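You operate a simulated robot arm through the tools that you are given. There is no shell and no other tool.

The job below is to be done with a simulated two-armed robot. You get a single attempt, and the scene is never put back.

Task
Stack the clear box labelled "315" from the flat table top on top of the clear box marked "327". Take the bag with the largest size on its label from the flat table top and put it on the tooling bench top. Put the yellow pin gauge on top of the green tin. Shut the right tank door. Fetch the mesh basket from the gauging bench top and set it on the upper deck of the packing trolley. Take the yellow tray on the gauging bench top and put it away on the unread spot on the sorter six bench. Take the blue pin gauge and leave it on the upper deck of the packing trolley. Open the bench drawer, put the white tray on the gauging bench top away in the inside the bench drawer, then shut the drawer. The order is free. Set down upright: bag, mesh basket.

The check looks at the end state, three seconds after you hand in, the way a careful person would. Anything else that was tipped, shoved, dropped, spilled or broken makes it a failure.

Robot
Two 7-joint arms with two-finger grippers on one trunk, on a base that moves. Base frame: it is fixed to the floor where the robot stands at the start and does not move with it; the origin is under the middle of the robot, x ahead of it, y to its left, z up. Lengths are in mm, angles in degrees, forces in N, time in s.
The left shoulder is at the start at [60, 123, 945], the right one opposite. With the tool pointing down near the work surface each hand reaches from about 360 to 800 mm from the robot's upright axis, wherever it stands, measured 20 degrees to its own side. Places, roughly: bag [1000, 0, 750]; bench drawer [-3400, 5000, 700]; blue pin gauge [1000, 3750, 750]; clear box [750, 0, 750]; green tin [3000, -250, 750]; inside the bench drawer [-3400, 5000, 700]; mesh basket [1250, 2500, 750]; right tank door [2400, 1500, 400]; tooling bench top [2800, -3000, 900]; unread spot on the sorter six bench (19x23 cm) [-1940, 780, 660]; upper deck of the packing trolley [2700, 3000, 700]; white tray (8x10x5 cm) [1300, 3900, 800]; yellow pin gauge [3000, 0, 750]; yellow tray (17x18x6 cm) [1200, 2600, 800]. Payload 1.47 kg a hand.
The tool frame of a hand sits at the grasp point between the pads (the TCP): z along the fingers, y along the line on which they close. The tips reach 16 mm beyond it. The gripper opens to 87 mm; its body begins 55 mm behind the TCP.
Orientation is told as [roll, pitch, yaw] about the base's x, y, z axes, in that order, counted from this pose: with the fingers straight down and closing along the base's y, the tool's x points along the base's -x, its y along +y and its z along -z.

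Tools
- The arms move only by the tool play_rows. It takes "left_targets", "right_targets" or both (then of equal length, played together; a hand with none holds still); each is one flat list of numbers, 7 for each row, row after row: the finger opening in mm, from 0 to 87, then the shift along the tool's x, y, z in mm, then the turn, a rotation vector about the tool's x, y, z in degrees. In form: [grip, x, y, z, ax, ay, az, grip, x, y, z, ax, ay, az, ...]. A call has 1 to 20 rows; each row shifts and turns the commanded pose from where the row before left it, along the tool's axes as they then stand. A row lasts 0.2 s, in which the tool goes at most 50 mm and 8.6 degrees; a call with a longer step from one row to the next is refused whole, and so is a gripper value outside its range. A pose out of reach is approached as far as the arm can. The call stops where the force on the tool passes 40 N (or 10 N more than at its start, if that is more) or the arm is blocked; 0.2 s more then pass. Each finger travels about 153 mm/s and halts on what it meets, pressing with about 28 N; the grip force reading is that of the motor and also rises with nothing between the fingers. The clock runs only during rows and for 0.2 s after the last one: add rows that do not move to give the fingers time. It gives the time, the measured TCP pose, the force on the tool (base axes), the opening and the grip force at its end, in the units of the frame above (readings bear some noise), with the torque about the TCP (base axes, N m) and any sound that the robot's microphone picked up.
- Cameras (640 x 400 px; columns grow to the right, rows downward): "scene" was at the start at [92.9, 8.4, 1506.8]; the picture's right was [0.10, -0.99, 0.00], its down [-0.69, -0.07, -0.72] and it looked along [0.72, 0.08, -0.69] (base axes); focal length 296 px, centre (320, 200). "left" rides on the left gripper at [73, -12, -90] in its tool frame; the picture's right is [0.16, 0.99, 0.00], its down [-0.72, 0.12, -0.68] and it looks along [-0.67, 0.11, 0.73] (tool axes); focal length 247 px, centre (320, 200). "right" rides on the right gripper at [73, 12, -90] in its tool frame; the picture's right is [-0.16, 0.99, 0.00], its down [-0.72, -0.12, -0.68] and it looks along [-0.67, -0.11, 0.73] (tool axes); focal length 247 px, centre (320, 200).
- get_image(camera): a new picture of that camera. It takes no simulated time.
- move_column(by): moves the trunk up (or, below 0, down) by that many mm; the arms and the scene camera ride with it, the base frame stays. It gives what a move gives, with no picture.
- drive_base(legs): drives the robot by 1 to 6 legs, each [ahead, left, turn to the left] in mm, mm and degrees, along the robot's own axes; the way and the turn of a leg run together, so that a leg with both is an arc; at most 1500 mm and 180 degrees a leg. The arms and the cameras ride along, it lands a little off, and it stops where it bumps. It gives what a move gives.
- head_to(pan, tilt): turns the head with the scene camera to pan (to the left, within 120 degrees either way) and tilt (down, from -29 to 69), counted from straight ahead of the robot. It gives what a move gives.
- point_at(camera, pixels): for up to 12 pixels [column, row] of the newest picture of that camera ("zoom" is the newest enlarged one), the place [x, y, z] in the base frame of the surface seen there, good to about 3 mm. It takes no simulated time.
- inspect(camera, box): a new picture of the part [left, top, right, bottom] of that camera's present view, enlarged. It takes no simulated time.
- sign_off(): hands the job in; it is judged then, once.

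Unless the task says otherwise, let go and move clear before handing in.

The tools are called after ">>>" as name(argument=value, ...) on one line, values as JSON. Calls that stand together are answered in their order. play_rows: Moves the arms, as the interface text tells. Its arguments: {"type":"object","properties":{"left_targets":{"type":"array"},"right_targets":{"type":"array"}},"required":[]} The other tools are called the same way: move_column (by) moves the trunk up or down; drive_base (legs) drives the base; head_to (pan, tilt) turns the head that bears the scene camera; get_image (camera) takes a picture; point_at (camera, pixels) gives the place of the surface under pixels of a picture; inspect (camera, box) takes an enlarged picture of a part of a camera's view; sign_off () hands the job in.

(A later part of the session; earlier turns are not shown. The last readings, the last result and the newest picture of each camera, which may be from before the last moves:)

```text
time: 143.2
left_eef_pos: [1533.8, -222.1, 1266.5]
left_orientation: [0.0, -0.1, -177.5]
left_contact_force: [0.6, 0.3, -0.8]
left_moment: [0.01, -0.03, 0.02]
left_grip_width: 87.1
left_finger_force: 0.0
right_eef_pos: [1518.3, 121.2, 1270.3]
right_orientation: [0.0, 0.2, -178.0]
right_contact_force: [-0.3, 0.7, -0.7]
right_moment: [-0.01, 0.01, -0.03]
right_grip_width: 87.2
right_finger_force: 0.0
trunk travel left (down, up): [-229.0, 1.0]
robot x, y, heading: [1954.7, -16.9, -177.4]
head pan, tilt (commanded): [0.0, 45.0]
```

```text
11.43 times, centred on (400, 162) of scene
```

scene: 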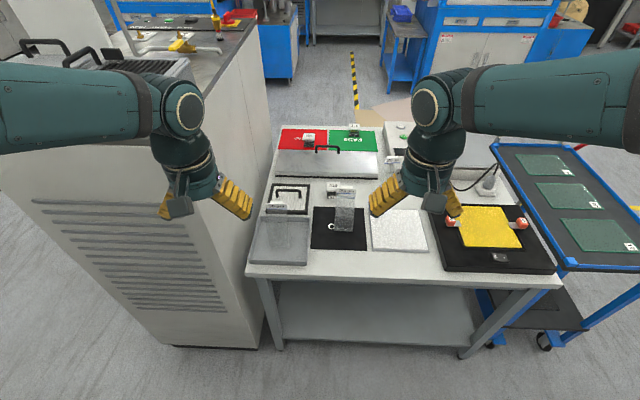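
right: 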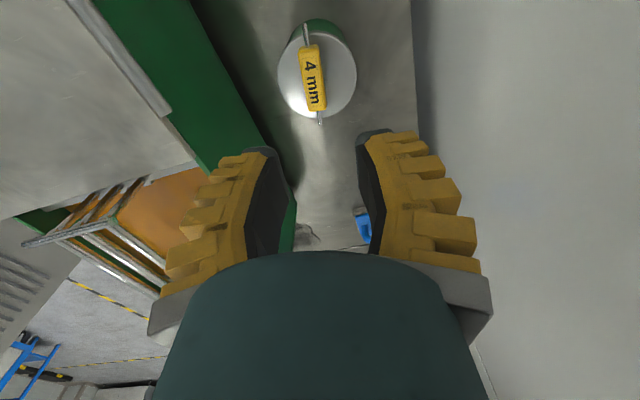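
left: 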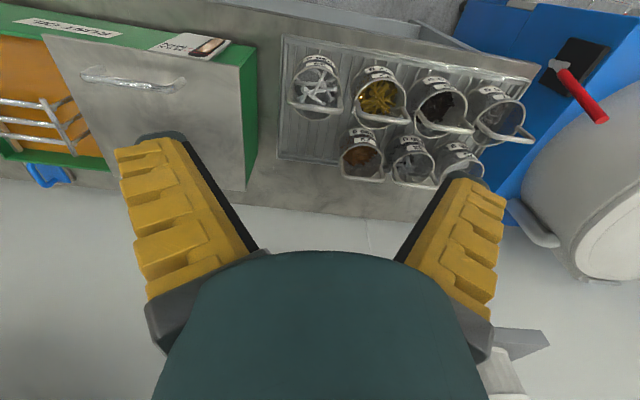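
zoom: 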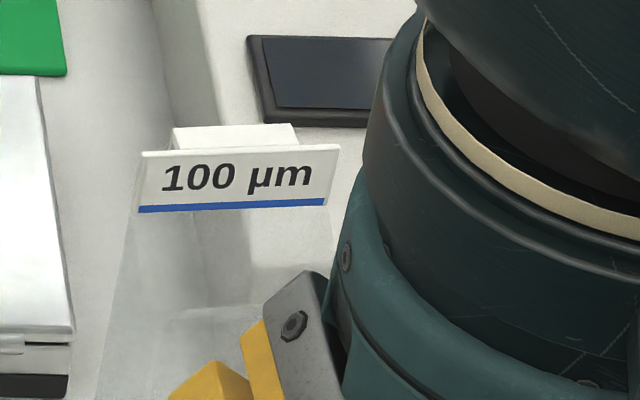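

The labels read 150 µm (middle bag), 50 µm and 100 µm, so the middle bag is the one to take. I'll measure that bag, the 315 box and the table's near edge.

>>> inspect(camera="scene", box=[310, 160, 380, 240])

>>> point_at(camera="scene", pixels=[[333, 189], [354, 191], [343, 186], [344, 193], [328, 185], [334, 184], [345, 230], [350, 268], [290, 268], [290, 285], [350, 284], [329, 194]])

```text
5.00 times, centred on (345, 200) of scene
```

zoom: 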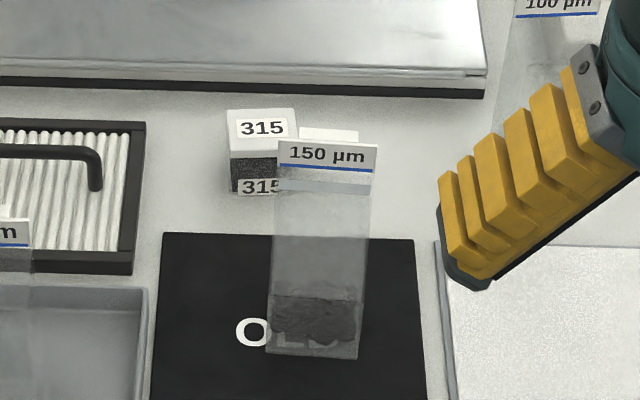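

```text
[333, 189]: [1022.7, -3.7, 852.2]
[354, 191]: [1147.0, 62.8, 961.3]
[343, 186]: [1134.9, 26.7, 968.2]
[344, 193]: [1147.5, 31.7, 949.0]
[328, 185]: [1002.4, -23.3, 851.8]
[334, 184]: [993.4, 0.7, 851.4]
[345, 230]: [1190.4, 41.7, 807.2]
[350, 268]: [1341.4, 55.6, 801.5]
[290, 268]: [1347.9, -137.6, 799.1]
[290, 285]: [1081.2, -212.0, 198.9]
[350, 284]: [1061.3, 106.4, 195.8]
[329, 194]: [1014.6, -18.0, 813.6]
```

The bag's header plate is at x≈1147, y≈-12…65, top z≈968, and the box top is at z≈852. I'll square up and drive to x≈1740.

>>> drive_base(legs=[[0, 0, -2.6], [210, -62, 0]])

>>> get_image(camera="scene")

>>> get_image(camera="right")

>>> get_image(camera="left")

```text
time: 145.3
left_eef_pos: [1314.8, -138.4, 1266.0]
left_orientation: [0.0, 0.1, 179.7]
left_contact_force: [-0.5, 0.2, -0.6]
left_moment: [0.01, 0.01, 0.0]
left_grip_width: 86.8
left_finger_force: 0.0
right_eef_pos: [1315.0, 205.6, 1270.7]
right_orientation: [0.0, 0.2, 179.0]
right_contact_force: [-0.6, 0.5, -1.0]
right_moment: [0.03, 0.06, -0.04]
right_grip_width: 87.1
right_finger_force: 0.0
trunk travel left (down, up): [-229.0, 1.0]
robot x, y, heading: [1743.5, 44.5, 179.8]
head pan, tilt (commanded): [0.0, 45.0]
```

```text
taken
```

scene: 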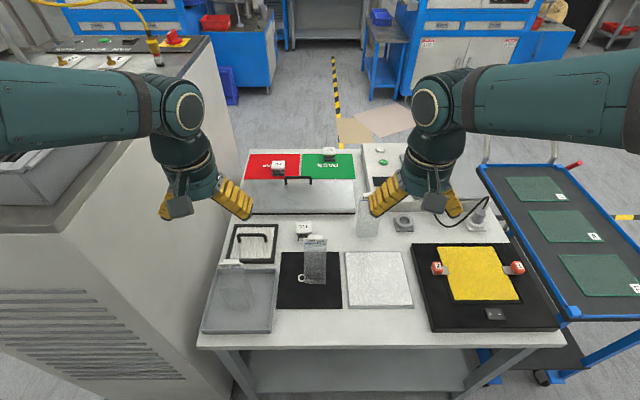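

```text
taken
```

right: 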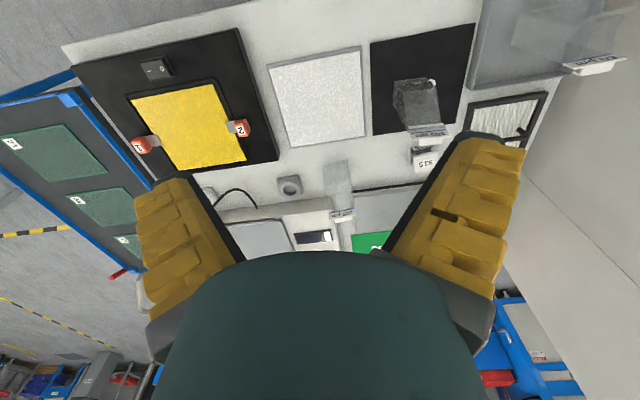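

```text
taken
```

left: 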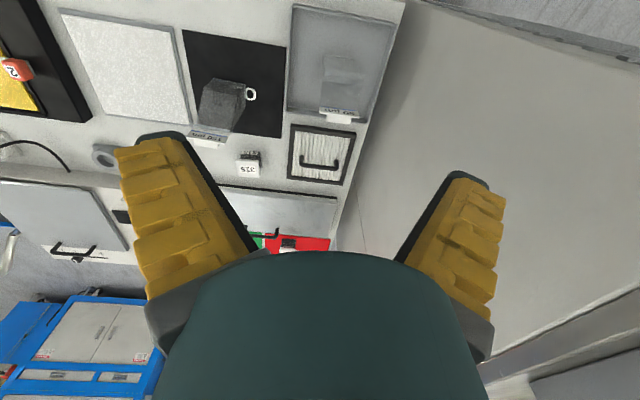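

I'm at (1743, 44) facing -x. I'll yaw the right hand 90° so it closes along x across the bag's clip block, and move it above the bag at about (1138, 30).

>>> play_rows(right_targets=[87, 0, 0, 0, 0, 0, 8.2, 87, 0, 0, 0, 0, 0, 8.2, 87, 0, 0, 0, 0, 0, 8.2, 60, 0, 0, 0, 0, 0, 8.2, 60, 0, 0, 0, 0, 0, 8.2, 60, 0, 0, 0, 0, 0, 8.2, 60, 0, 0, 0, 0, 0, 8.2, 60, 0, 0, 0, 0, 0, 8.2, 60, 0, 0, 0, 0, 0, 8.2, 60, 0, 0, 0, 0, 0, 8.2, 60, 0, 0, 0, 0, 0, 7.2])

>>> get_image(camera="scene")

```text
time: 147.7
left_eef_pos: [1315.2, -137.9, 1266.5]
left_orientation: [0.0, 0.1, 179.6]
left_contact_force: [-0.3, -0.1, 0.1]
left_moment: [-0.02, 0.04, 0.03]
left_grip_width: 86.9
left_finger_force: 0.0
right_eef_pos: [1314.6, 205.7, 1271.0]
right_orientation: [-0.1, 0.1, 89.7]
right_contact_force: [-0.4, 1.0, -0.1]
right_moment: [-0.03, 0.01, 0.0]
right_grip_width: 64.5
right_finger_force: 3.0
trunk travel left (down, up): [-229.0, 1.0]
robot x, y, heading: [1746.0, 49.2, 179.7]
head pan, tilt (commanded): [0.0, 45.0]
```

```text
taken
```

scene: 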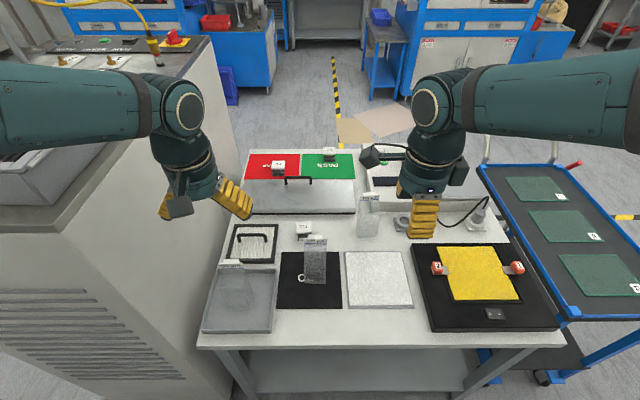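

Yaw is 90° (tool x = -y, tool y = -x). I'll move over the bag.

>>> play_rows(right_targets=[60, 35, 35, 0, 0, 0, 0, 60, 35, 35, 0, 0, 0, 0, 60, 35, 35, 0, 0, 0, 0, 60, 35, 35, 0, 0, 0, 0, 60, 35, 35, 0, 0, 0, 0, 60, 0, 0, 45, 0, 0, 0, 60, 0, 0, 45, 0, 0, 0])

>>> get_image(camera="right")

>>> get_image(camera="scene")

```text
time: 149.3
left_eef_pos: [1313.4, -139.7, 1266.2]
left_orientation: [0.0, 0.0, 179.5]
left_contact_force: [0.3, -0.2, 0.6]
left_moment: [0.0, -0.01, 0.05]
left_grip_width: 86.7
left_finger_force: 0.1
right_eef_pos: [1142.0, 28.2, 1178.6]
right_orientation: [-0.2, -0.1, 89.8]
right_contact_force: [0.2, 0.2, 0.2]
right_moment: [-0.01, -0.02, -0.02]
right_grip_width: 64.5
right_finger_force: 3.4
trunk travel left (down, up): [-229.0, 1.0]
robot x, y, heading: [1745.7, 46.8, 179.8]
head pan, tilt (commanded): [0.0, 45.0]
```

```text
taken
```

right: 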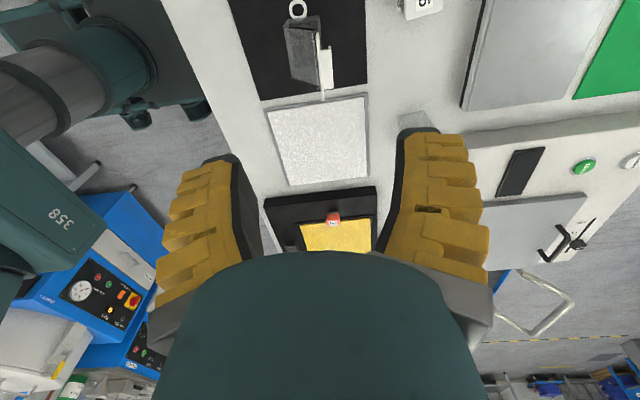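

```text
taken
```

scene: 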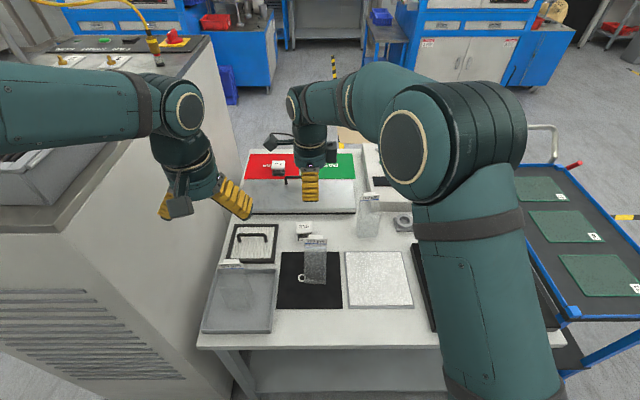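

The bag header appears at (323,70) in the hand view, close to under the TCP. I'll measure the plate and block exactly.

>>> inspect(camera="right", box=[270, 0, 390, 120])

>>> point_at(camera="right", pixels=[[326, 55], [330, 80], [328, 68], [322, 40], [324, 100], [321, 35], [332, 50], [334, 85], [300, 60], [310, 25]])

```text
3.33 times, centred on (330, 60) of right
```

zoom: 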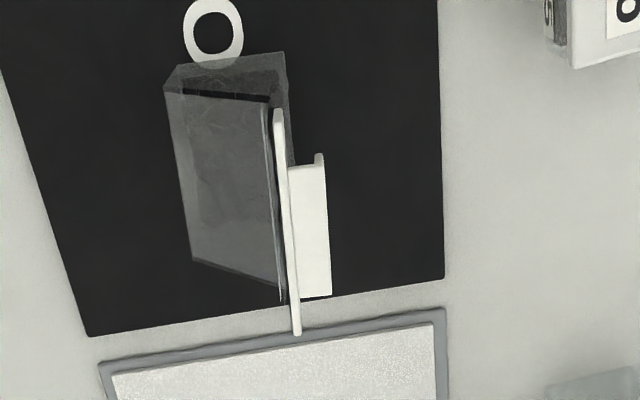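

```text
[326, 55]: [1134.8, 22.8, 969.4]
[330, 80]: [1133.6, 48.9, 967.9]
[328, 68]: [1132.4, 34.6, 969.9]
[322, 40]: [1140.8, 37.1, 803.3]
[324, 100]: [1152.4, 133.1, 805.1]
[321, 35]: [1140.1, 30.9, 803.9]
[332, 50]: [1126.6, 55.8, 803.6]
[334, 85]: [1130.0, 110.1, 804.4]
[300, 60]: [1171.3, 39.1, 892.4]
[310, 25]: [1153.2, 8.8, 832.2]
```

>>> point_at(camera="right", pixels=[[318, 38], [319, 50], [320, 66], [321, 80], [322, 95], [324, 70], [330, 48], [332, 87], [325, 87], [326, 50], [331, 68]])

```text
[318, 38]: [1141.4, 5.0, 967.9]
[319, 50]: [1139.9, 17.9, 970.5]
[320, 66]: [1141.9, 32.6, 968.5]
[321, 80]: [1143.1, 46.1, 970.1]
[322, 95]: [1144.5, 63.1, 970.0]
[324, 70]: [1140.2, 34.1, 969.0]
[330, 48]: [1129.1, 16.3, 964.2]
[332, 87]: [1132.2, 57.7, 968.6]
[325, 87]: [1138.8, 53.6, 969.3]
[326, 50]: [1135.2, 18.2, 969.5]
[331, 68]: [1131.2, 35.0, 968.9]
```

The plate and block together span x≈1129–1144 at y≈36, yawed about 3°. I'll align, descend to just above, and check again.

>>> play_rows(right_targets=[50, -8, 5, 0, 0, 0, 3, 50, 0, 0, 45, 0, 0, 0, 50, 0, 0, 45, 0, 0, 0, 50, 0, 0, 45, 0, 0, 0, 50, 0, 0, 40, 0, 0, 0])

>>> get_image(camera="right")

>>> get_image(camera="scene")

```text
time: 150.5
left_eef_pos: [1315.0, -139.2, 1265.8]
left_orientation: [0.0, 0.0, 179.6]
left_contact_force: [0.2, 0.1, 0.5]
left_moment: [0.03, -0.03, 0.01]
left_grip_width: 87.0
left_finger_force: 0.1
right_eef_pos: [1136.1, 40.3, 1003.5]
right_orientation: [-0.1, 0.0, 87.0]
right_contact_force: [0.3, -0.9, -0.1]
right_moment: [0.01, -0.02, 0.0]
right_grip_width: 55.3
right_finger_force: 3.2
trunk travel left (down, up): [-229.0, 1.0]
robot x, y, heading: [1743.8, 45.2, 179.6]
head pan, tilt (commanded): [0.0, 45.0]
```

```text
taken
```

right: 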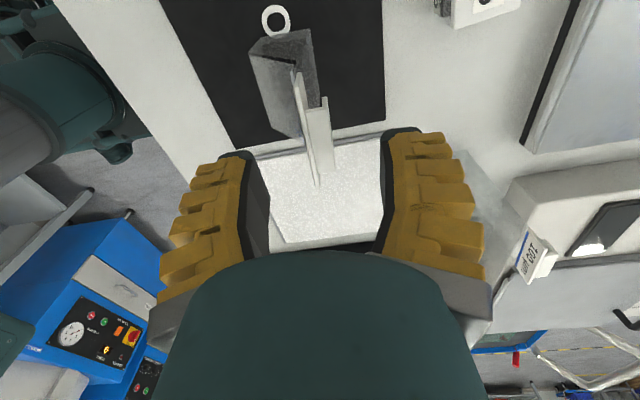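

```text
taken
```

scene: 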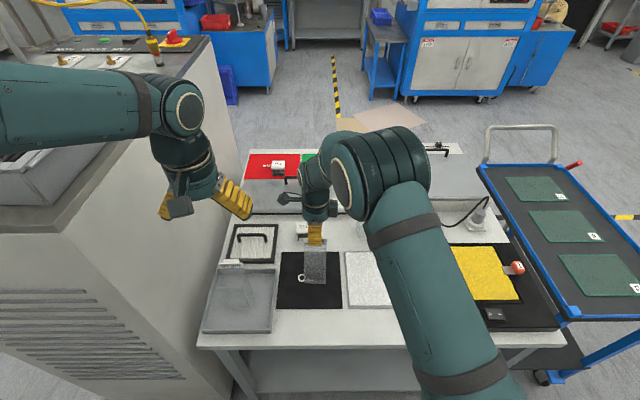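

The plate and block are centred between the fingers at (315,138). I'll lower 40 mm and close.

>>> play_rows(right_targets=[50, 3, 0, 20, 0, 0, 0, 50, 0, 0, 20, 0, 0, 0, 50, 0, 0, 0, 0, 0, 0])

>>> get_image(camera="right")

```text
time: 151.3
left_eef_pos: [1315.2, -138.6, 1265.7]
left_orientation: [0.0, 0.1, 179.6]
left_contact_force: [-0.4, -0.5, -0.4]
left_moment: [0.01, 0.0, 0.03]
left_grip_width: 86.8
left_finger_force: 0.0
right_eef_pos: [1136.1, 34.5, 964.4]
right_orientation: [-0.2, -0.1, 87.0]
right_contact_force: [0.4, -0.1, -0.8]
right_moment: [0.0, -0.01, 0.0]
right_grip_width: 55.2
right_finger_force: 3.6
trunk travel left (down, up): [-229.0, 1.0]
robot x, y, heading: [1741.5, 48.5, 179.6]
head pan, tilt (commanded): [0.0, 45.0]
```

```text
taken
```

right: 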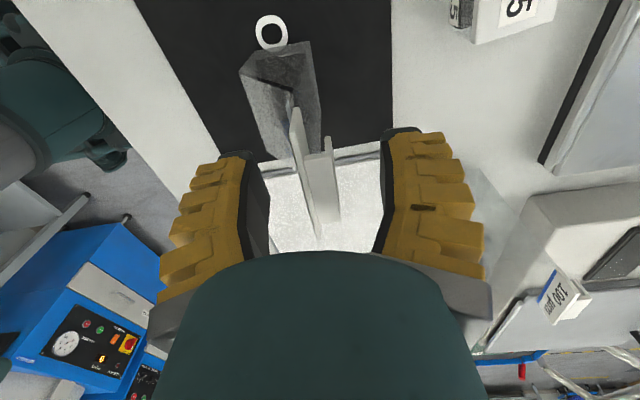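

The block and plate sit between the pads at (318,180). Closing now.

>>> play_rows(right_targets=[35, 0, 0, 0, 0, 0, 0, 25, 0, 0, 0, 0, 0, 0, 12, 0, 0, 0, 0, 0, 0, 0, 0, 0, 0, 0, 0, 0, 0, 0, 0, 0, 0, 0, 0])

>>> get_image(camera="right")

```text
time: 152.5
left_eef_pos: [1315.7, -138.7, 1266.5]
left_orientation: [0.0, -0.1, 179.5]
left_contact_force: [0.0, 0.0, 0.3]
left_moment: [-0.02, 0.03, -0.01]
left_grip_width: 87.1
left_finger_force: 0.1
right_eef_pos: [1137.5, 35.2, 966.6]
right_orientation: [0.0, 0.0, 87.0]
right_contact_force: [-1.3, 1.0, 9.6]
right_moment: [0.18, -0.04, 0.02]
right_grip_width: 9.7
right_finger_force: 28.1
trunk travel left (down, up): [-229.0, 1.0]
robot x, y, heading: [1744.2, 46.0, 179.8]
head pan, tilt (commanded): [0.0, 45.0]
```

```text
taken
```

right: 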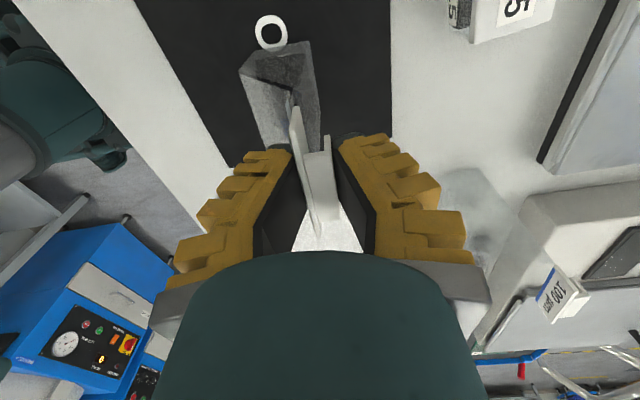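

It is gripped. I'll lift slowly and check the load and that the bag hangs upright.

>>> play_rows(right_targets=[0, 0, 0, -10, 0, 0, 0, 0, 0, 0, -20, 0, 0, 0, 0, 0, 0, -30, 0, 0, 0])

>>> get_image(camera="scene")

>>> get_image(camera="right")

```text
time: 153.3
left_eef_pos: [1315.0, -139.9, 1266.5]
left_orientation: [-0.1, -0.1, 179.7]
left_contact_force: [0.6, 0.3, -0.2]
left_moment: [0.0, 0.02, -0.03]
left_grip_width: 87.3
left_finger_force: 0.0
right_eef_pos: [1135.1, 35.5, 1025.5]
right_orientation: [-0.2, -0.1, 86.9]
right_contact_force: [0.4, 0.3, -3.0]
right_moment: [-0.03, 0.06, 0.0]
right_grip_width: 6.0
right_finger_force: 28.0
trunk travel left (down, up): [-229.0, 1.0]
robot x, y, heading: [1742.1, 46.7, 179.8]
head pan, tilt (commanded): [0.0, 45.0]
```

```text
taken
```

scene: 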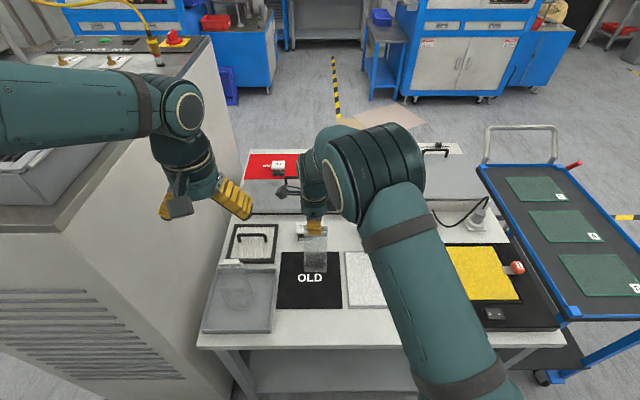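

```text
taken
```

right: 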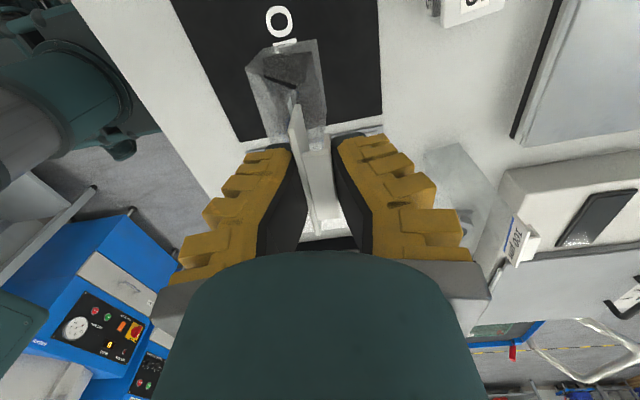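

The bag is up and hanging straight, weighing about 3 N. I'll raise it and bring it back to the right carry position.

>>> play_rows(right_targets=[0, 0, 0, -40, 0, 0, 0, 0, 0, 0, -40, 0, 0, 0, 0, 0, 0, -40, 0, 0, 0, 0, 0, 0, -40, 0, 0, 0, 0, 0, 0, -40, 0, 0, 0, 0, -30, -28, 0, 0, 0, 0, 0, -30, -28, 0, 0, 0, 0, 0, -30, -28, 0, 0, 0, 0, 0, -30, -28, 0, 0, 0, 0, 0, -30, -28, 0, 0, 0, 0, 0, -30, -28, 0, 0, 0, 0])

>>> get_image(camera="scene")

```text
time: 155.7
left_eef_pos: [1317.2, -136.7, 1267.6]
left_orientation: [0.1, -0.2, 179.6]
left_contact_force: [-0.4, 0.4, 1.3]
left_moment: [-0.02, 0.01, -0.01]
left_grip_width: 86.7
left_finger_force: 0.1
right_eef_pos: [1313.5, 207.0, 1226.0]
right_orientation: [-0.1, 0.0, 86.9]
right_contact_force: [0.2, 1.1, -1.9]
right_moment: [-0.02, 0.07, 0.01]
right_grip_width: 6.0
right_finger_force: 28.3
trunk travel left (down, up): [-229.0, 1.0]
robot x, y, heading: [1741.4, 45.3, 179.4]
head pan, tilt (commanded): [0.0, 45.0]
```

```text
taken
```

scene: 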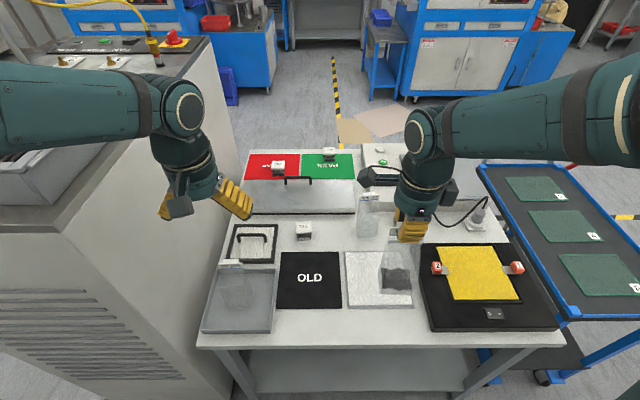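

The bag is parked at the right. Now the left hand will fetch box 315: I'll lower the trunk to nominal height for better reach and move the left hand over the box.

>>> move_column(by=-130)

>>> play_rows(left_targets=[87, -45.3, -18.9, 0, 0, 0, 0, 87, -45.3, -18.9, 0, 0, 0, 0, 87, -45.3, -18.9, 0, 0, 0, 0, 87, -45.3, -18.9, 0, 0, 0, 0, 80, -45.3, -18.9, 0, 0, 0, 0, 80, -45.3, -18.9, 0, 0, 0, 0, 80, -45.3, -18.9, 0, 0, 0, 0])

>>> get_image(camera="left")

>>> get_image(camera="scene")

```text
time: 157.2
left_eef_pos: [1315.0, -139.0, 1136.7]
left_orientation: [0.0, 0.0, 179.5]
left_contact_force: [-0.6, 0.6, 0.2]
left_moment: [0.0, 0.0, 0.0]
left_grip_width: 87.2
left_finger_force: 0.0
right_eef_pos: [1311.0, 205.4, 1095.6]
right_orientation: [0.0, -0.1, 86.9]
right_contact_force: [-0.1, -1.5, -2.0]
right_moment: [-0.02, 0.05, 0.01]
right_grip_width: 5.8
right_finger_force: 28.1
trunk travel left (down, up): [-99.0, 131.0]
robot x, y, heading: [1743.6, 47.1, 179.8]
head pan, tilt (commanded): [0.0, 45.0]
```

```text
time: 158.8
left_eef_pos: [1031.0, -5.7, 1134.6]
left_orientation: [0.1, 0.0, 179.5]
left_contact_force: [0.5, 0.0, -0.7]
left_moment: [-0.01, 0.04, 0.01]
left_grip_width: 81.9
left_finger_force: 0.8
left hand out of reach, approached as far as the arm can: row 7
right_eef_pos: [1312.3, 205.2, 1097.3]
right_orientation: [0.0, 0.0, 86.8]
right_contact_force: [1.2, -0.2, -0.8]
right_moment: [-0.01, 0.1, 0.05]
right_grip_width: 6.1
right_finger_force: 27.9
trunk travel left (down, up): [-99.0, 131.0]
robot x, y, heading: [1745.9, 49.4, 179.6]
head pan, tilt (commanded): [0.0, 45.0]
```

```text
taken
```

left: 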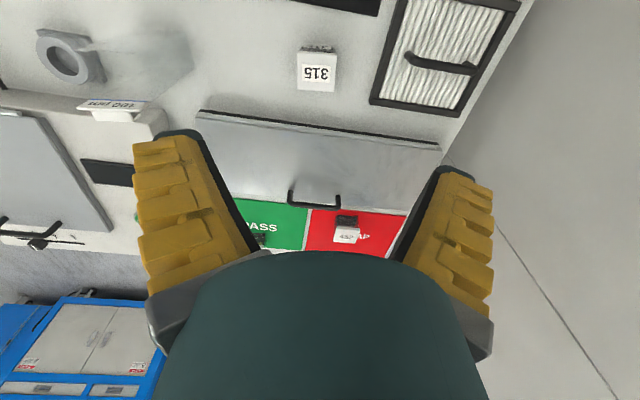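

```text
taken
```

scene: 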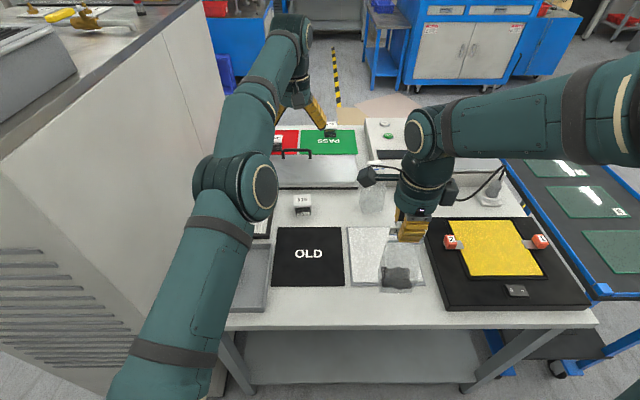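

Box 315 is at (317,70) in the left view. The hand is at its reach limit at this height but will gain reach lower down. I'll measure the box.

>>> inspect(camera="left", box=[270, 30, 370, 110])

>>> point_at(camera="left", pixels=[[300, 55], [335, 55], [299, 88], [334, 90], [317, 60], [317, 85], [317, 49], [302, 72], [333, 72]])

```text
5.00 times, centred on (320, 70) of left
```

zoom: 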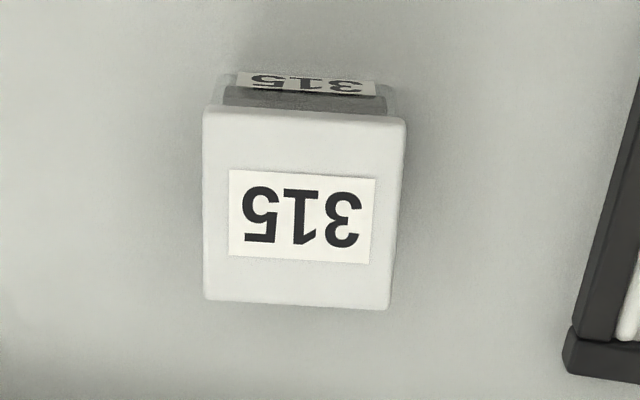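

```text
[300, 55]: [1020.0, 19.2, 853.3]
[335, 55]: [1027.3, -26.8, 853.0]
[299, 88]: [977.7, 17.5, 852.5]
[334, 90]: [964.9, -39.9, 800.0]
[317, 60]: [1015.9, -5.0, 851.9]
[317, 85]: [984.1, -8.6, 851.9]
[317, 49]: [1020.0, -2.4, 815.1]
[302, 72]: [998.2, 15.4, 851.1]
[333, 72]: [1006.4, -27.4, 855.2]
```

Box 315 is about 48 mm square with its top at z≈852, centred near (1001, -4) and yawed about 5°. I'll align the hand and descend in steps.

>>> play_rows(left_targets=[80, 0, 0, 45, 0, 0, -5.5, 80, -6, -1, 45, 0, 0, 0, 80, -8, -1, 45, 0, 0, 0, 80, -8, 0, 45, 0, 0, 0, 80, -8, 0, 30, 0, 0, 0])

>>> get_image(camera="left")

>>> get_image(camera="scene")

```text
time: 160.1
left_eef_pos: [997.5, -3.1, 921.9]
left_orientation: [0.0, 0.1, -174.8]
left_contact_force: [-0.7, 0.6, 0.0]
left_moment: [-0.01, -0.01, -0.01]
left_grip_width: 81.8
left_finger_force: 0.9
right_eef_pos: [1309.8, 206.0, 1094.5]
right_orientation: [-0.2, 0.0, 86.9]
right_contact_force: [-0.4, -0.6, -2.6]
right_moment: [0.02, 0.0, 0.0]
right_grip_width: 6.1
right_finger_force: 27.7
trunk travel left (down, up): [-99.0, 131.0]
robot x, y, heading: [1743.4, 44.2, 179.7]
head pan, tilt (commanded): [0.0, 45.0]
```

```text
taken
```

left: 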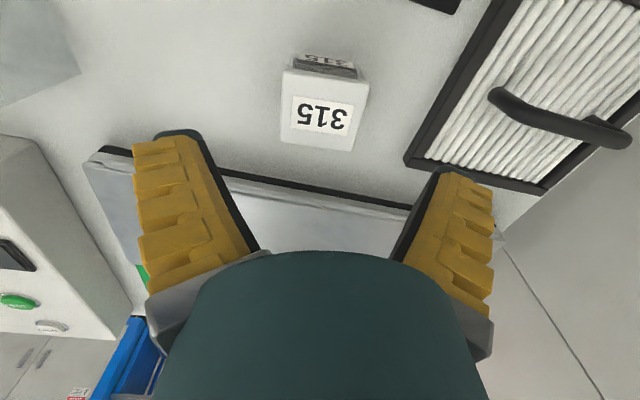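

```text
taken
```

scene: 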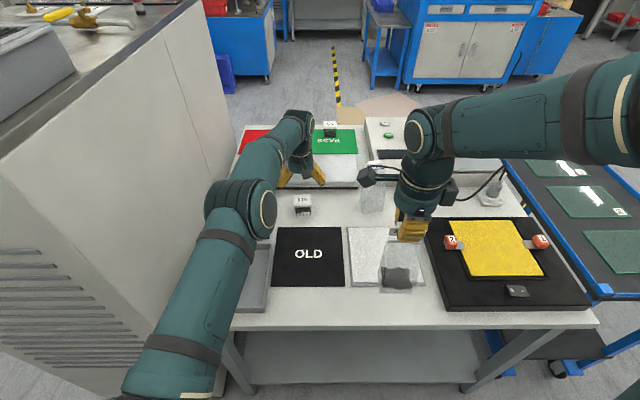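

The box lies square between the fingers. I'll confirm its centre before the final descent.

>>> point_at(camera="left", pixels=[[286, 75], [362, 84], [348, 145], [283, 137], [321, 110]])

```text
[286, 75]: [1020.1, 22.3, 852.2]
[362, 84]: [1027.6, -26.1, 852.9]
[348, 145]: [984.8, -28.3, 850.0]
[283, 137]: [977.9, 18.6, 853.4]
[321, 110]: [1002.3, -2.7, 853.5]
```

The centre is (1002.6, -3.4). I'll descend to TCP z≈831 and close on the box.

>>> play_rows(left_targets=[80, 4, 0, 45, 0, 0, 0, 80, 0, 0, 30, 0, 0, 0, 80, 0, 0, 16, 0, 0, 0, 70, 0, 0, 0, 0, 0, 0, 55, 0, 0, 0, 0, 0, 0, 40, 0, 0, 0, 0, 0, 0, 35, 0, 0, 0, 0, 0, 0, 35, 0, 0, 0, 0, 0, 0])

>>> get_image(camera="left")

```text
time: 161.8
left_eef_pos: [1000.9, -3.2, 832.2]
left_orientation: [0.0, -0.1, -174.9]
left_contact_force: [0.1, -0.4, -0.3]
left_moment: [0.02, 0.0, 0.03]
left_grip_width: 56.6
left_finger_force: 28.6
right_eef_pos: [1310.8, 205.0, 1094.8]
right_orientation: [-0.2, 0.0, 86.9]
right_contact_force: [-0.3, 0.0, -2.4]
right_moment: [0.02, -0.01, -0.04]
right_grip_width: 6.0
right_finger_force: 27.6
trunk travel left (down, up): [-99.0, 131.0]
robot x, y, heading: [1746.9, 45.6, 179.5]
head pan, tilt (commanded): [0.0, 45.0]
```

```text
taken
```

left: 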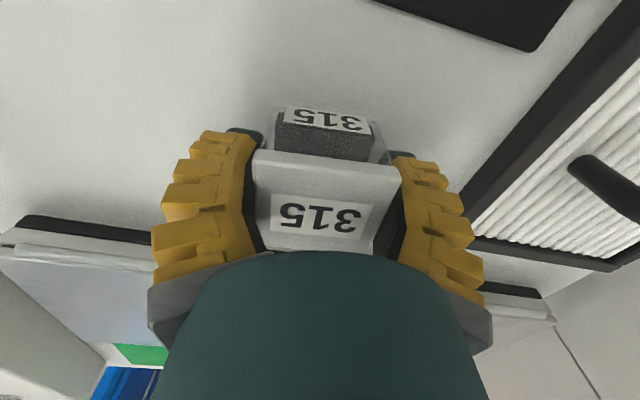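

Box 315 is gripped at width 56.6 with grip force 28.6. I'll lift it and bring it back to the left carry position.

>>> play_rows(left_targets=[30, 0, 0, -20, 0, 0, 0, 30, 0, 0, -35, 0, 0, 0, 30, 5, 0, -40, 0, 0, 0, 30, 15, 0, -40, 0, 0, 0, 30, 25, 0, -40, 0, 0, 0, 30, 30, 0, -35, 0, 0, 0, 30, 35, 0, -30, 0, 0, 0, 30, 40, 0, -25, 0, 0, 0])

>>> get_image(camera="scene")

```text
time: 163.7
left_eef_pos: [1152.3, 8.7, 1100.4]
left_orientation: [-0.1, -0.1, -174.9]
left_contact_force: [0.8, 1.1, 0.6]
left_moment: [0.01, 0.01, 0.0]
left_grip_width: 56.6
left_finger_force: 27.7
right_eef_pos: [1311.6, 205.9, 1095.1]
right_orientation: [-0.2, 0.0, 86.9]
right_contact_force: [0.4, -0.5, -2.5]
right_moment: [0.0, 0.06, -0.02]
right_grip_width: 5.9
right_finger_force: 27.9
trunk travel left (down, up): [-99.0, 131.0]
robot x, y, heading: [1746.0, 46.2, 179.9]
head pan, tilt (commanded): [0.0, 45.0]
```

```text
taken
```

scene: 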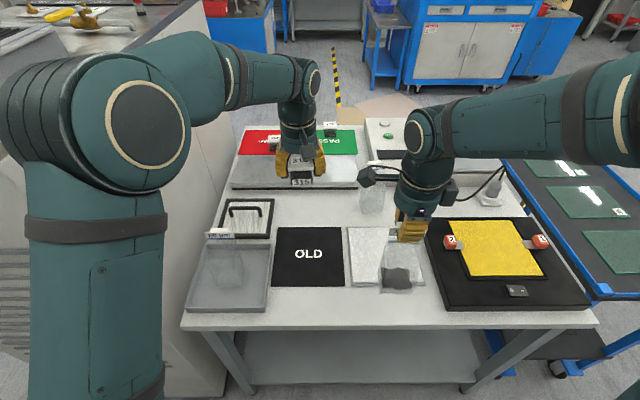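

Both items are held. I'll tuck the left hand, raise the trunk for clearance, back off into the aisle and look toward the tooling bench.

>>> play_rows(left_targets=[30, 30, 32, -8, 0, 0, 0, 30, 30, 32, -8, 0, 0, 0, 30, 30, 32, -8, 0, 0, 0, 30, 30, 32, -8, 0, 0, 0, 30, 29, 32, -6, 0, 0, 0])

>>> move_column(by=100)

>>> drive_base(legs=[[-220, 0, 0]])

>>> head_to(pan=90, tilt=25)

>>> get_image(camera="scene")

```text
time: 164.8
left_eef_pos: [1317.0, -138.3, 1137.1]
left_orientation: [0.0, -0.1, -174.9]
left_contact_force: [0.6, -0.4, 0.1]
left_moment: [-0.02, 0.06, 0.02]
left_grip_width: 56.7
left_finger_force: 28.4
right_eef_pos: [1311.8, 204.9, 1096.9]
right_orientation: [-0.1, 0.0, 86.9]
right_contact_force: [0.1, 0.5, -2.1]
right_moment: [0.0, 0.02, -0.01]
right_grip_width: 6.1
right_finger_force: 27.8
trunk travel left (down, up): [-99.0, 131.0]
robot x, y, heading: [1743.4, 46.0, 179.6]
head pan, tilt (commanded): [0.0, 45.0]
```

```text
time: 166.2
left_eef_pos: [1314.2, -137.8, 1237.2]
left_orientation: [0.0, 0.0, -174.8]
left_contact_force: [0.1, 0.4, -1.0]
left_moment: [0.01, 0.02, 0.0]
left_grip_width: 56.7
left_finger_force: 28.3
right_eef_pos: [1310.1, 205.8, 1194.9]
right_orientation: [-0.1, 0.0, 86.9]
right_contact_force: [0.2, -1.2, -3.0]
right_moment: [0.01, 0.06, 0.0]
right_grip_width: 5.8
right_finger_force: 28.2
trunk travel left (down, up): [-199.0, 31.0]
robot x, y, heading: [1746.7, 47.0, 179.8]
head pan, tilt (commanded): [0.0, 45.0]
```

```text
time: 167.9
left_eef_pos: [1532.4, -138.6, 1237.8]
left_orientation: [0.0, -0.1, -175.0]
left_contact_force: [0.5, -0.2, -0.6]
left_moment: [-0.01, 0.02, -0.02]
left_grip_width: 56.7
left_finger_force: 27.6
right_eef_pos: [1528.9, 205.8, 1194.4]
right_orientation: [-0.2, 0.1, 86.7]
right_contact_force: [0.4, -0.6, -2.3]
right_moment: [-0.02, 0.05, 0.0]
right_grip_width: 5.8
right_finger_force: 28.1
trunk travel left (down, up): [-199.0, 31.0]
robot x, y, heading: [1962.5, 43.5, 179.3]
head pan, tilt (commanded): [0.0, 45.0]
```

```text
time: 169.5
left_eef_pos: [1531.3, -137.9, 1238.0]
left_orientation: [0.0, 0.0, -175.0]
left_contact_force: [0.7, -0.5, -0.6]
left_moment: [0.01, -0.02, -0.02]
left_grip_width: 56.3
left_finger_force: 28.3
right_eef_pos: [1529.1, 204.8, 1195.2]
right_orientation: [-0.3, 0.0, 86.8]
right_contact_force: [-0.5, -0.1, -3.0]
right_moment: [-0.03, 0.0, 0.0]
right_grip_width: 5.8
right_finger_force: 28.3
trunk travel left (down, up): [-199.0, 31.0]
robot x, y, heading: [1964.4, 47.9, 179.3]
head pan, tilt (commanded): [90.0, 25.0]
```

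```text
taken
```

scene: 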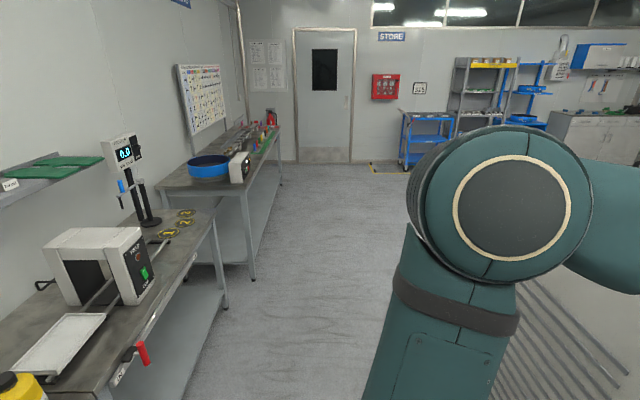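

The aisle is clear down to the tooling bench at left (220,180). I'll measure its edge and the free space.

>>> point_at(camera="scene", pixels=[[245, 185], [265, 155], [279, 128], [252, 275], [225, 300], [205, 165], [245, 165], [215, 215], [300, 250], [500, 300], [380, 190], [160, 190]])

>>> inspect(camera="scene", box=[140, 90, 300, 210])

```text
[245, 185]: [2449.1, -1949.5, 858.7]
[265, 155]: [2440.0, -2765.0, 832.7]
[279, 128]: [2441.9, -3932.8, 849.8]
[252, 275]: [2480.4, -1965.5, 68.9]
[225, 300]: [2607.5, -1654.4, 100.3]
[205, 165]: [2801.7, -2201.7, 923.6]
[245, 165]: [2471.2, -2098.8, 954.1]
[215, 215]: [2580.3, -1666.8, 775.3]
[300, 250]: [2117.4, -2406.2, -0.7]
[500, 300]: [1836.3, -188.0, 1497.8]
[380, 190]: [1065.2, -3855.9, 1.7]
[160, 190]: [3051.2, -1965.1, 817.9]
```

```text
3.33 times, centred on (220, 150) of scene
```

zoom: 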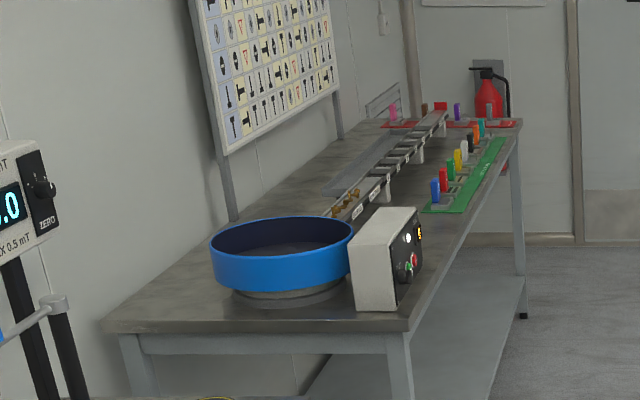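

The tooling bench front is at x≈2440, from y≈-1950 to -3950, with its top at z≈860. I'll turn to face along the aisle, drive down it, then turn to face the bench.

>>> drive_base(legs=[[0, 0, 90], [1500, 0, 0], [1100, 0, 0]])

>>> head_to(pan=60, tilt=35)

>>> get_image(camera="scene")

```text
time: 186.1
left_eef_pos: [2183.6, -3008.1, 1236.8]
left_orientation: [0.0, 0.0, -82.7]
left_contact_force: [-0.8, -0.2, -0.5]
left_moment: [0.0, -0.02, 0.02]
left_grip_width: 56.4
left_finger_force: 27.9
right_eef_pos: [1841.5, -3026.0, 1194.7]
right_orientation: [-0.2, 0.0, 179.2]
right_contact_force: [0.6, -0.6, -2.8]
right_moment: [-0.04, 0.01, -0.01]
right_grip_width: 5.8
right_finger_force: 28.1
trunk travel left (down, up): [-199.0, 31.0]
robot x, y, heading: [1980.7, -2590.5, -88.1]
head pan, tilt (commanded): [90.0, 25.0]
```

```text
time: 187.1
left_eef_pos: [2185.0, -3007.8, 1236.6]
left_orientation: [0.0, 0.0, -82.7]
left_contact_force: [-0.3, 0.6, -0.5]
left_moment: [0.02, 0.0, 0.02]
left_grip_width: 56.3
left_finger_force: 27.7
right_eef_pos: [1842.3, -3025.2, 1195.2]
right_orientation: [-0.2, -0.1, 179.2]
right_contact_force: [-0.7, 0.9, -2.8]
right_moment: [-0.06, -0.01, 0.02]
right_grip_width: 5.9
right_finger_force: 27.8
trunk travel left (down, up): [-199.0, 31.0]
robot x, y, heading: [1983.0, -2589.3, -88.2]
head pan, tilt (commanded): [60.0, 35.0]
```

```text
taken
```

scene: 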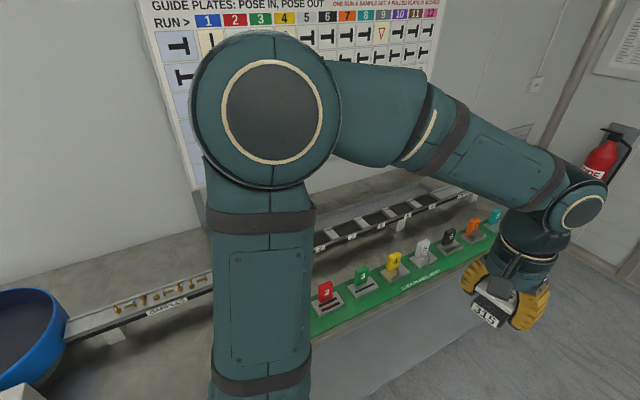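

I'm at (1983, -2590). I'll turn left to face the bench and look at the free surface.

>>> drive_base(legs=[[0, 0, 88]])

>>> head_to(pan=0, tilt=45)

>>> get_image(camera="scene")

```text
time: 191.2
left_eef_pos: [2416.0, -2406.3, 1237.4]
left_orientation: [0.0, 0.0, 4.6]
left_contact_force: [-1.2, -0.5, -0.6]
left_moment: [-0.03, 0.0, 0.01]
left_grip_width: 56.6
left_finger_force: 27.8
right_eef_pos: [2415.4, -2750.7, 1196.3]
right_orientation: [-0.3, 0.0, -93.8]
right_contact_force: [0.4, 0.4, -3.0]
right_moment: [0.01, -0.04, -0.04]
right_grip_width: 6.0
right_finger_force: 27.9
trunk travel left (down, up): [-199.0, 31.0]
robot x, y, heading: [1984.2, -2585.5, -1.1]
head pan, tilt (commanded): [60.0, 35.0]
```

```text
time: 192.5
left_eef_pos: [2415.5, -2406.5, 1236.7]
left_orientation: [-0.1, 0.0, 4.5]
left_contact_force: [-0.7, -0.2, -0.1]
left_moment: [-0.02, -0.03, -0.01]
left_grip_width: 56.5
left_finger_force: 27.8
right_eef_pos: [2415.2, -2750.3, 1194.9]
right_orientation: [-0.3, -0.1, -93.8]
right_contact_force: [-0.3, 0.0, -2.1]
right_moment: [0.04, -0.03, 0.0]
right_grip_width: 6.2
right_finger_force: 27.9
trunk travel left (down, up): [-199.0, 31.0]
robot x, y, heading: [1984.5, -2586.0, -0.7]
head pan, tilt (commanded): [0.0, 45.0]
```

```text
taken
```

scene: 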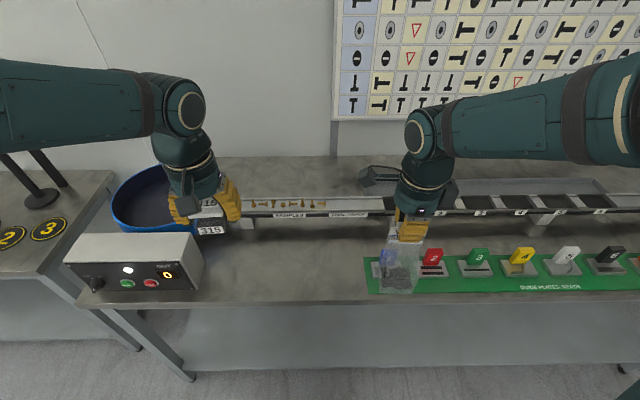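

There is a free patch of bench between the controller and the green strip, around (290,265). I'll measure it.

>>> point_at(camera="scene", pixels=[[290, 265], [290, 295], [290, 300], [290, 230], [290, 215], [205, 285], [230, 290], [368, 290], [370, 252], [250, 250], [340, 270], [190, 240]])

>>> inspect(camera="scene", box=[180, 160, 460, 320])

```text
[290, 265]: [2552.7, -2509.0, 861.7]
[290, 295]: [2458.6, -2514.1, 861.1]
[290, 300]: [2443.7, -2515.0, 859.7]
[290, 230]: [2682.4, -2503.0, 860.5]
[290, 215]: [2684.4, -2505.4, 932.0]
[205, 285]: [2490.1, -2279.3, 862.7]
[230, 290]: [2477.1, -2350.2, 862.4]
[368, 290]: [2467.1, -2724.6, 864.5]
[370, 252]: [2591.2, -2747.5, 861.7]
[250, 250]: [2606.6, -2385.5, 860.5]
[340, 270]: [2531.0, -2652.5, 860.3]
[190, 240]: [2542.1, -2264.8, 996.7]
```

```text
2.29 times, centred on (320, 240) of scene
```

zoom: 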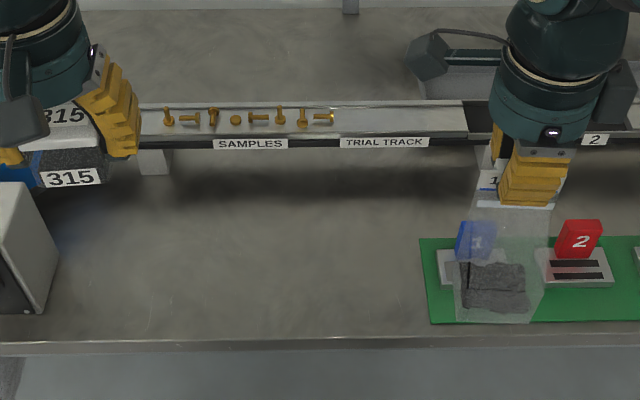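

The free patch spans x 2450–2680, y -2300…-2700 at z=861. I'll carry the bag over to about (2570, -2580) and then lower it.

>>> play_rows(right_targets=[0, 36, 28.7, 0, 0, 0, 0, 0, 36, 28.7, 0, 0, 0, 0, 0, 36, 28.7, 0, 0, 0, 0, 0, 36, 28.7, 0, 0, 0, 0, 0, 36, 28.7, 0, 0, 0, 0, 0, 0, 0, 40, 0, 0, 0, 0, 0, 0, 40, 0, 0, 0, 0, 0, 0, 40, 0, 0, 0])

>>> get_image(camera="scene")

>>> get_image(camera="right")

```text
time: 194.3
left_eef_pos: [2416.5, -2407.3, 1237.6]
left_orientation: [-0.1, -0.1, 4.5]
left_contact_force: [-0.3, 0.4, -0.3]
left_moment: [-0.03, 0.01, 0.01]
left_grip_width: 56.7
left_finger_force: 27.4
right_eef_pos: [2570.7, -2580.2, 1073.3]
right_orientation: [-0.2, 0.0, -93.8]
right_contact_force: [0.2, 0.2, -2.0]
right_moment: [0.01, -0.1, 0.01]
right_grip_width: 6.3
right_finger_force: 28.5
trunk travel left (down, up): [-199.0, 31.0]
robot x, y, heading: [1982.4, -2584.5, -1.1]
head pan, tilt (commanded): [0.0, 45.0]
```

```text
taken
```

scene: 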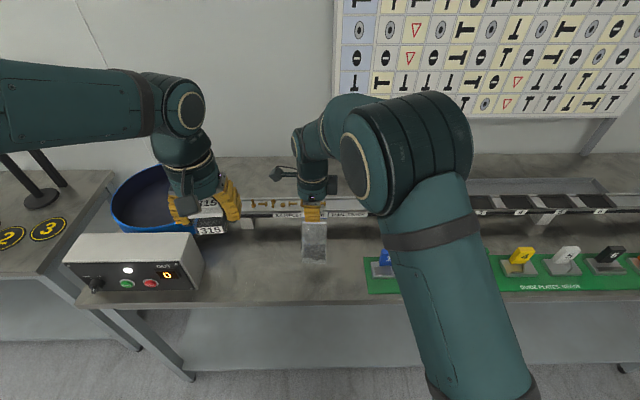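

```text
taken
```

right: 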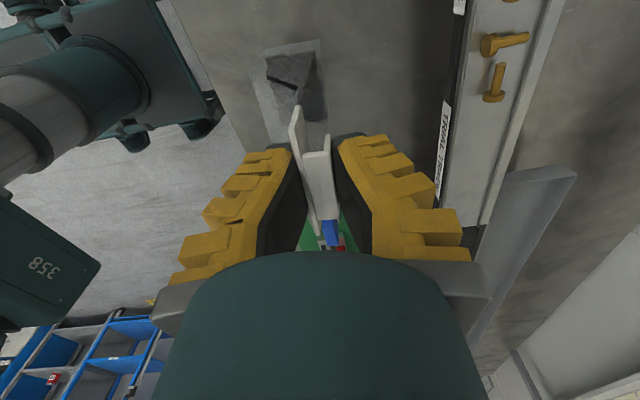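

The bag hangs over clear bench top. I'll lower 40 mm, then feel for contact in small steps.

>>> play_rows(right_targets=[0, 0, 0, 20, 0, 0, 0, 0, 0, 0, 20, 0, 0, 0, 0, 0, 0, 0, 0, 0, 0])

>>> inspect(camera="scene", box=[270, 180, 370, 290])

>>> play_rows(right_targets=[0, 0, 0, 4, 0, 0, 0, 0, 0, 0, 0, 0, 0, 0])

>>> play_rows(right_targets=[0, 0, 0, 4, 0, 0, 0, 0, 0, 0, 0, 0, 0, 0])

```text
time: 195.1
left_eef_pos: [2415.8, -2406.8, 1236.6]
left_orientation: [0.0, 0.0, 4.5]
left_contact_force: [0.1, -0.1, -0.7]
left_moment: [0.03, -0.01, 0.01]
left_grip_width: 56.2
left_finger_force: 27.7
right_eef_pos: [2569.5, -2578.1, 1032.8]
right_orientation: [-0.1, 0.0, -93.7]
right_contact_force: [-0.9, 1.1, -2.4]
right_moment: [-0.02, -0.05, -0.01]
right_grip_width: 5.8
right_finger_force: 27.8
trunk travel left (down, up): [-199.0, 31.0]
robot x, y, heading: [1984.0, -2583.5, -0.8]
head pan, tilt (commanded): [0.0, 45.0]
```

```text
3.64 times, centred on (320, 235) of scene
```

zoom: 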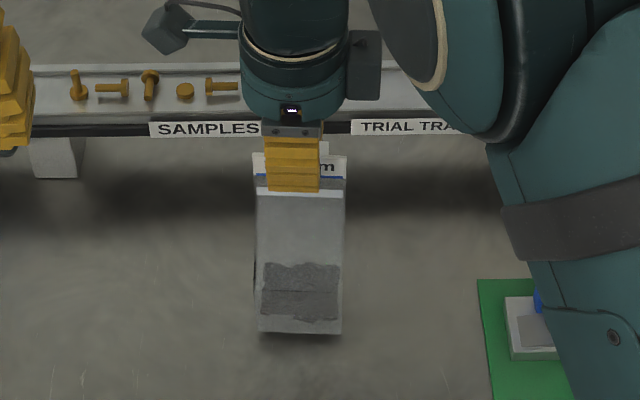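

```text
time: 195.7
left_eef_pos: [2417.2, -2407.9, 1236.4]
left_orientation: [0.1, 0.0, 4.5]
left_contact_force: [0.1, -0.4, -0.7]
left_moment: [0.01, -0.01, -0.01]
left_grip_width: 56.4
left_finger_force: 27.8
right_eef_pos: [2568.9, -2578.6, 1029.4]
right_orientation: [-0.2, 0.0, -93.8]
right_contact_force: [0.2, 0.0, -2.7]
right_moment: [0.01, -0.07, -0.01]
right_grip_width: 6.1
right_finger_force: 28.2
trunk travel left (down, up): [-199.0, 31.0]
robot x, y, heading: [1984.1, -2588.8, -0.9]
head pan, tilt (commanded): [0.0, 45.0]
```

```text
time: 196.3
left_eef_pos: [2415.4, -2407.1, 1236.1]
left_orientation: [0.0, 0.0, 4.5]
left_contact_force: [0.3, 0.5, -0.8]
left_moment: [0.0, -0.02, -0.03]
left_grip_width: 56.3
left_finger_force: 28.0
right_eef_pos: [2570.3, -2580.0, 1025.7]
right_orientation: [-0.1, 0.0, -93.8]
right_contact_force: [0.4, 0.1, -0.7]
right_moment: [0.02, -0.04, 0.0]
right_grip_width: 5.8
right_finger_force: 28.2
trunk travel left (down, up): [-199.0, 31.0]
robot x, y, heading: [1983.3, -2585.2, -0.9]
head pan, tilt (commanded): [0.0, 45.0]
```

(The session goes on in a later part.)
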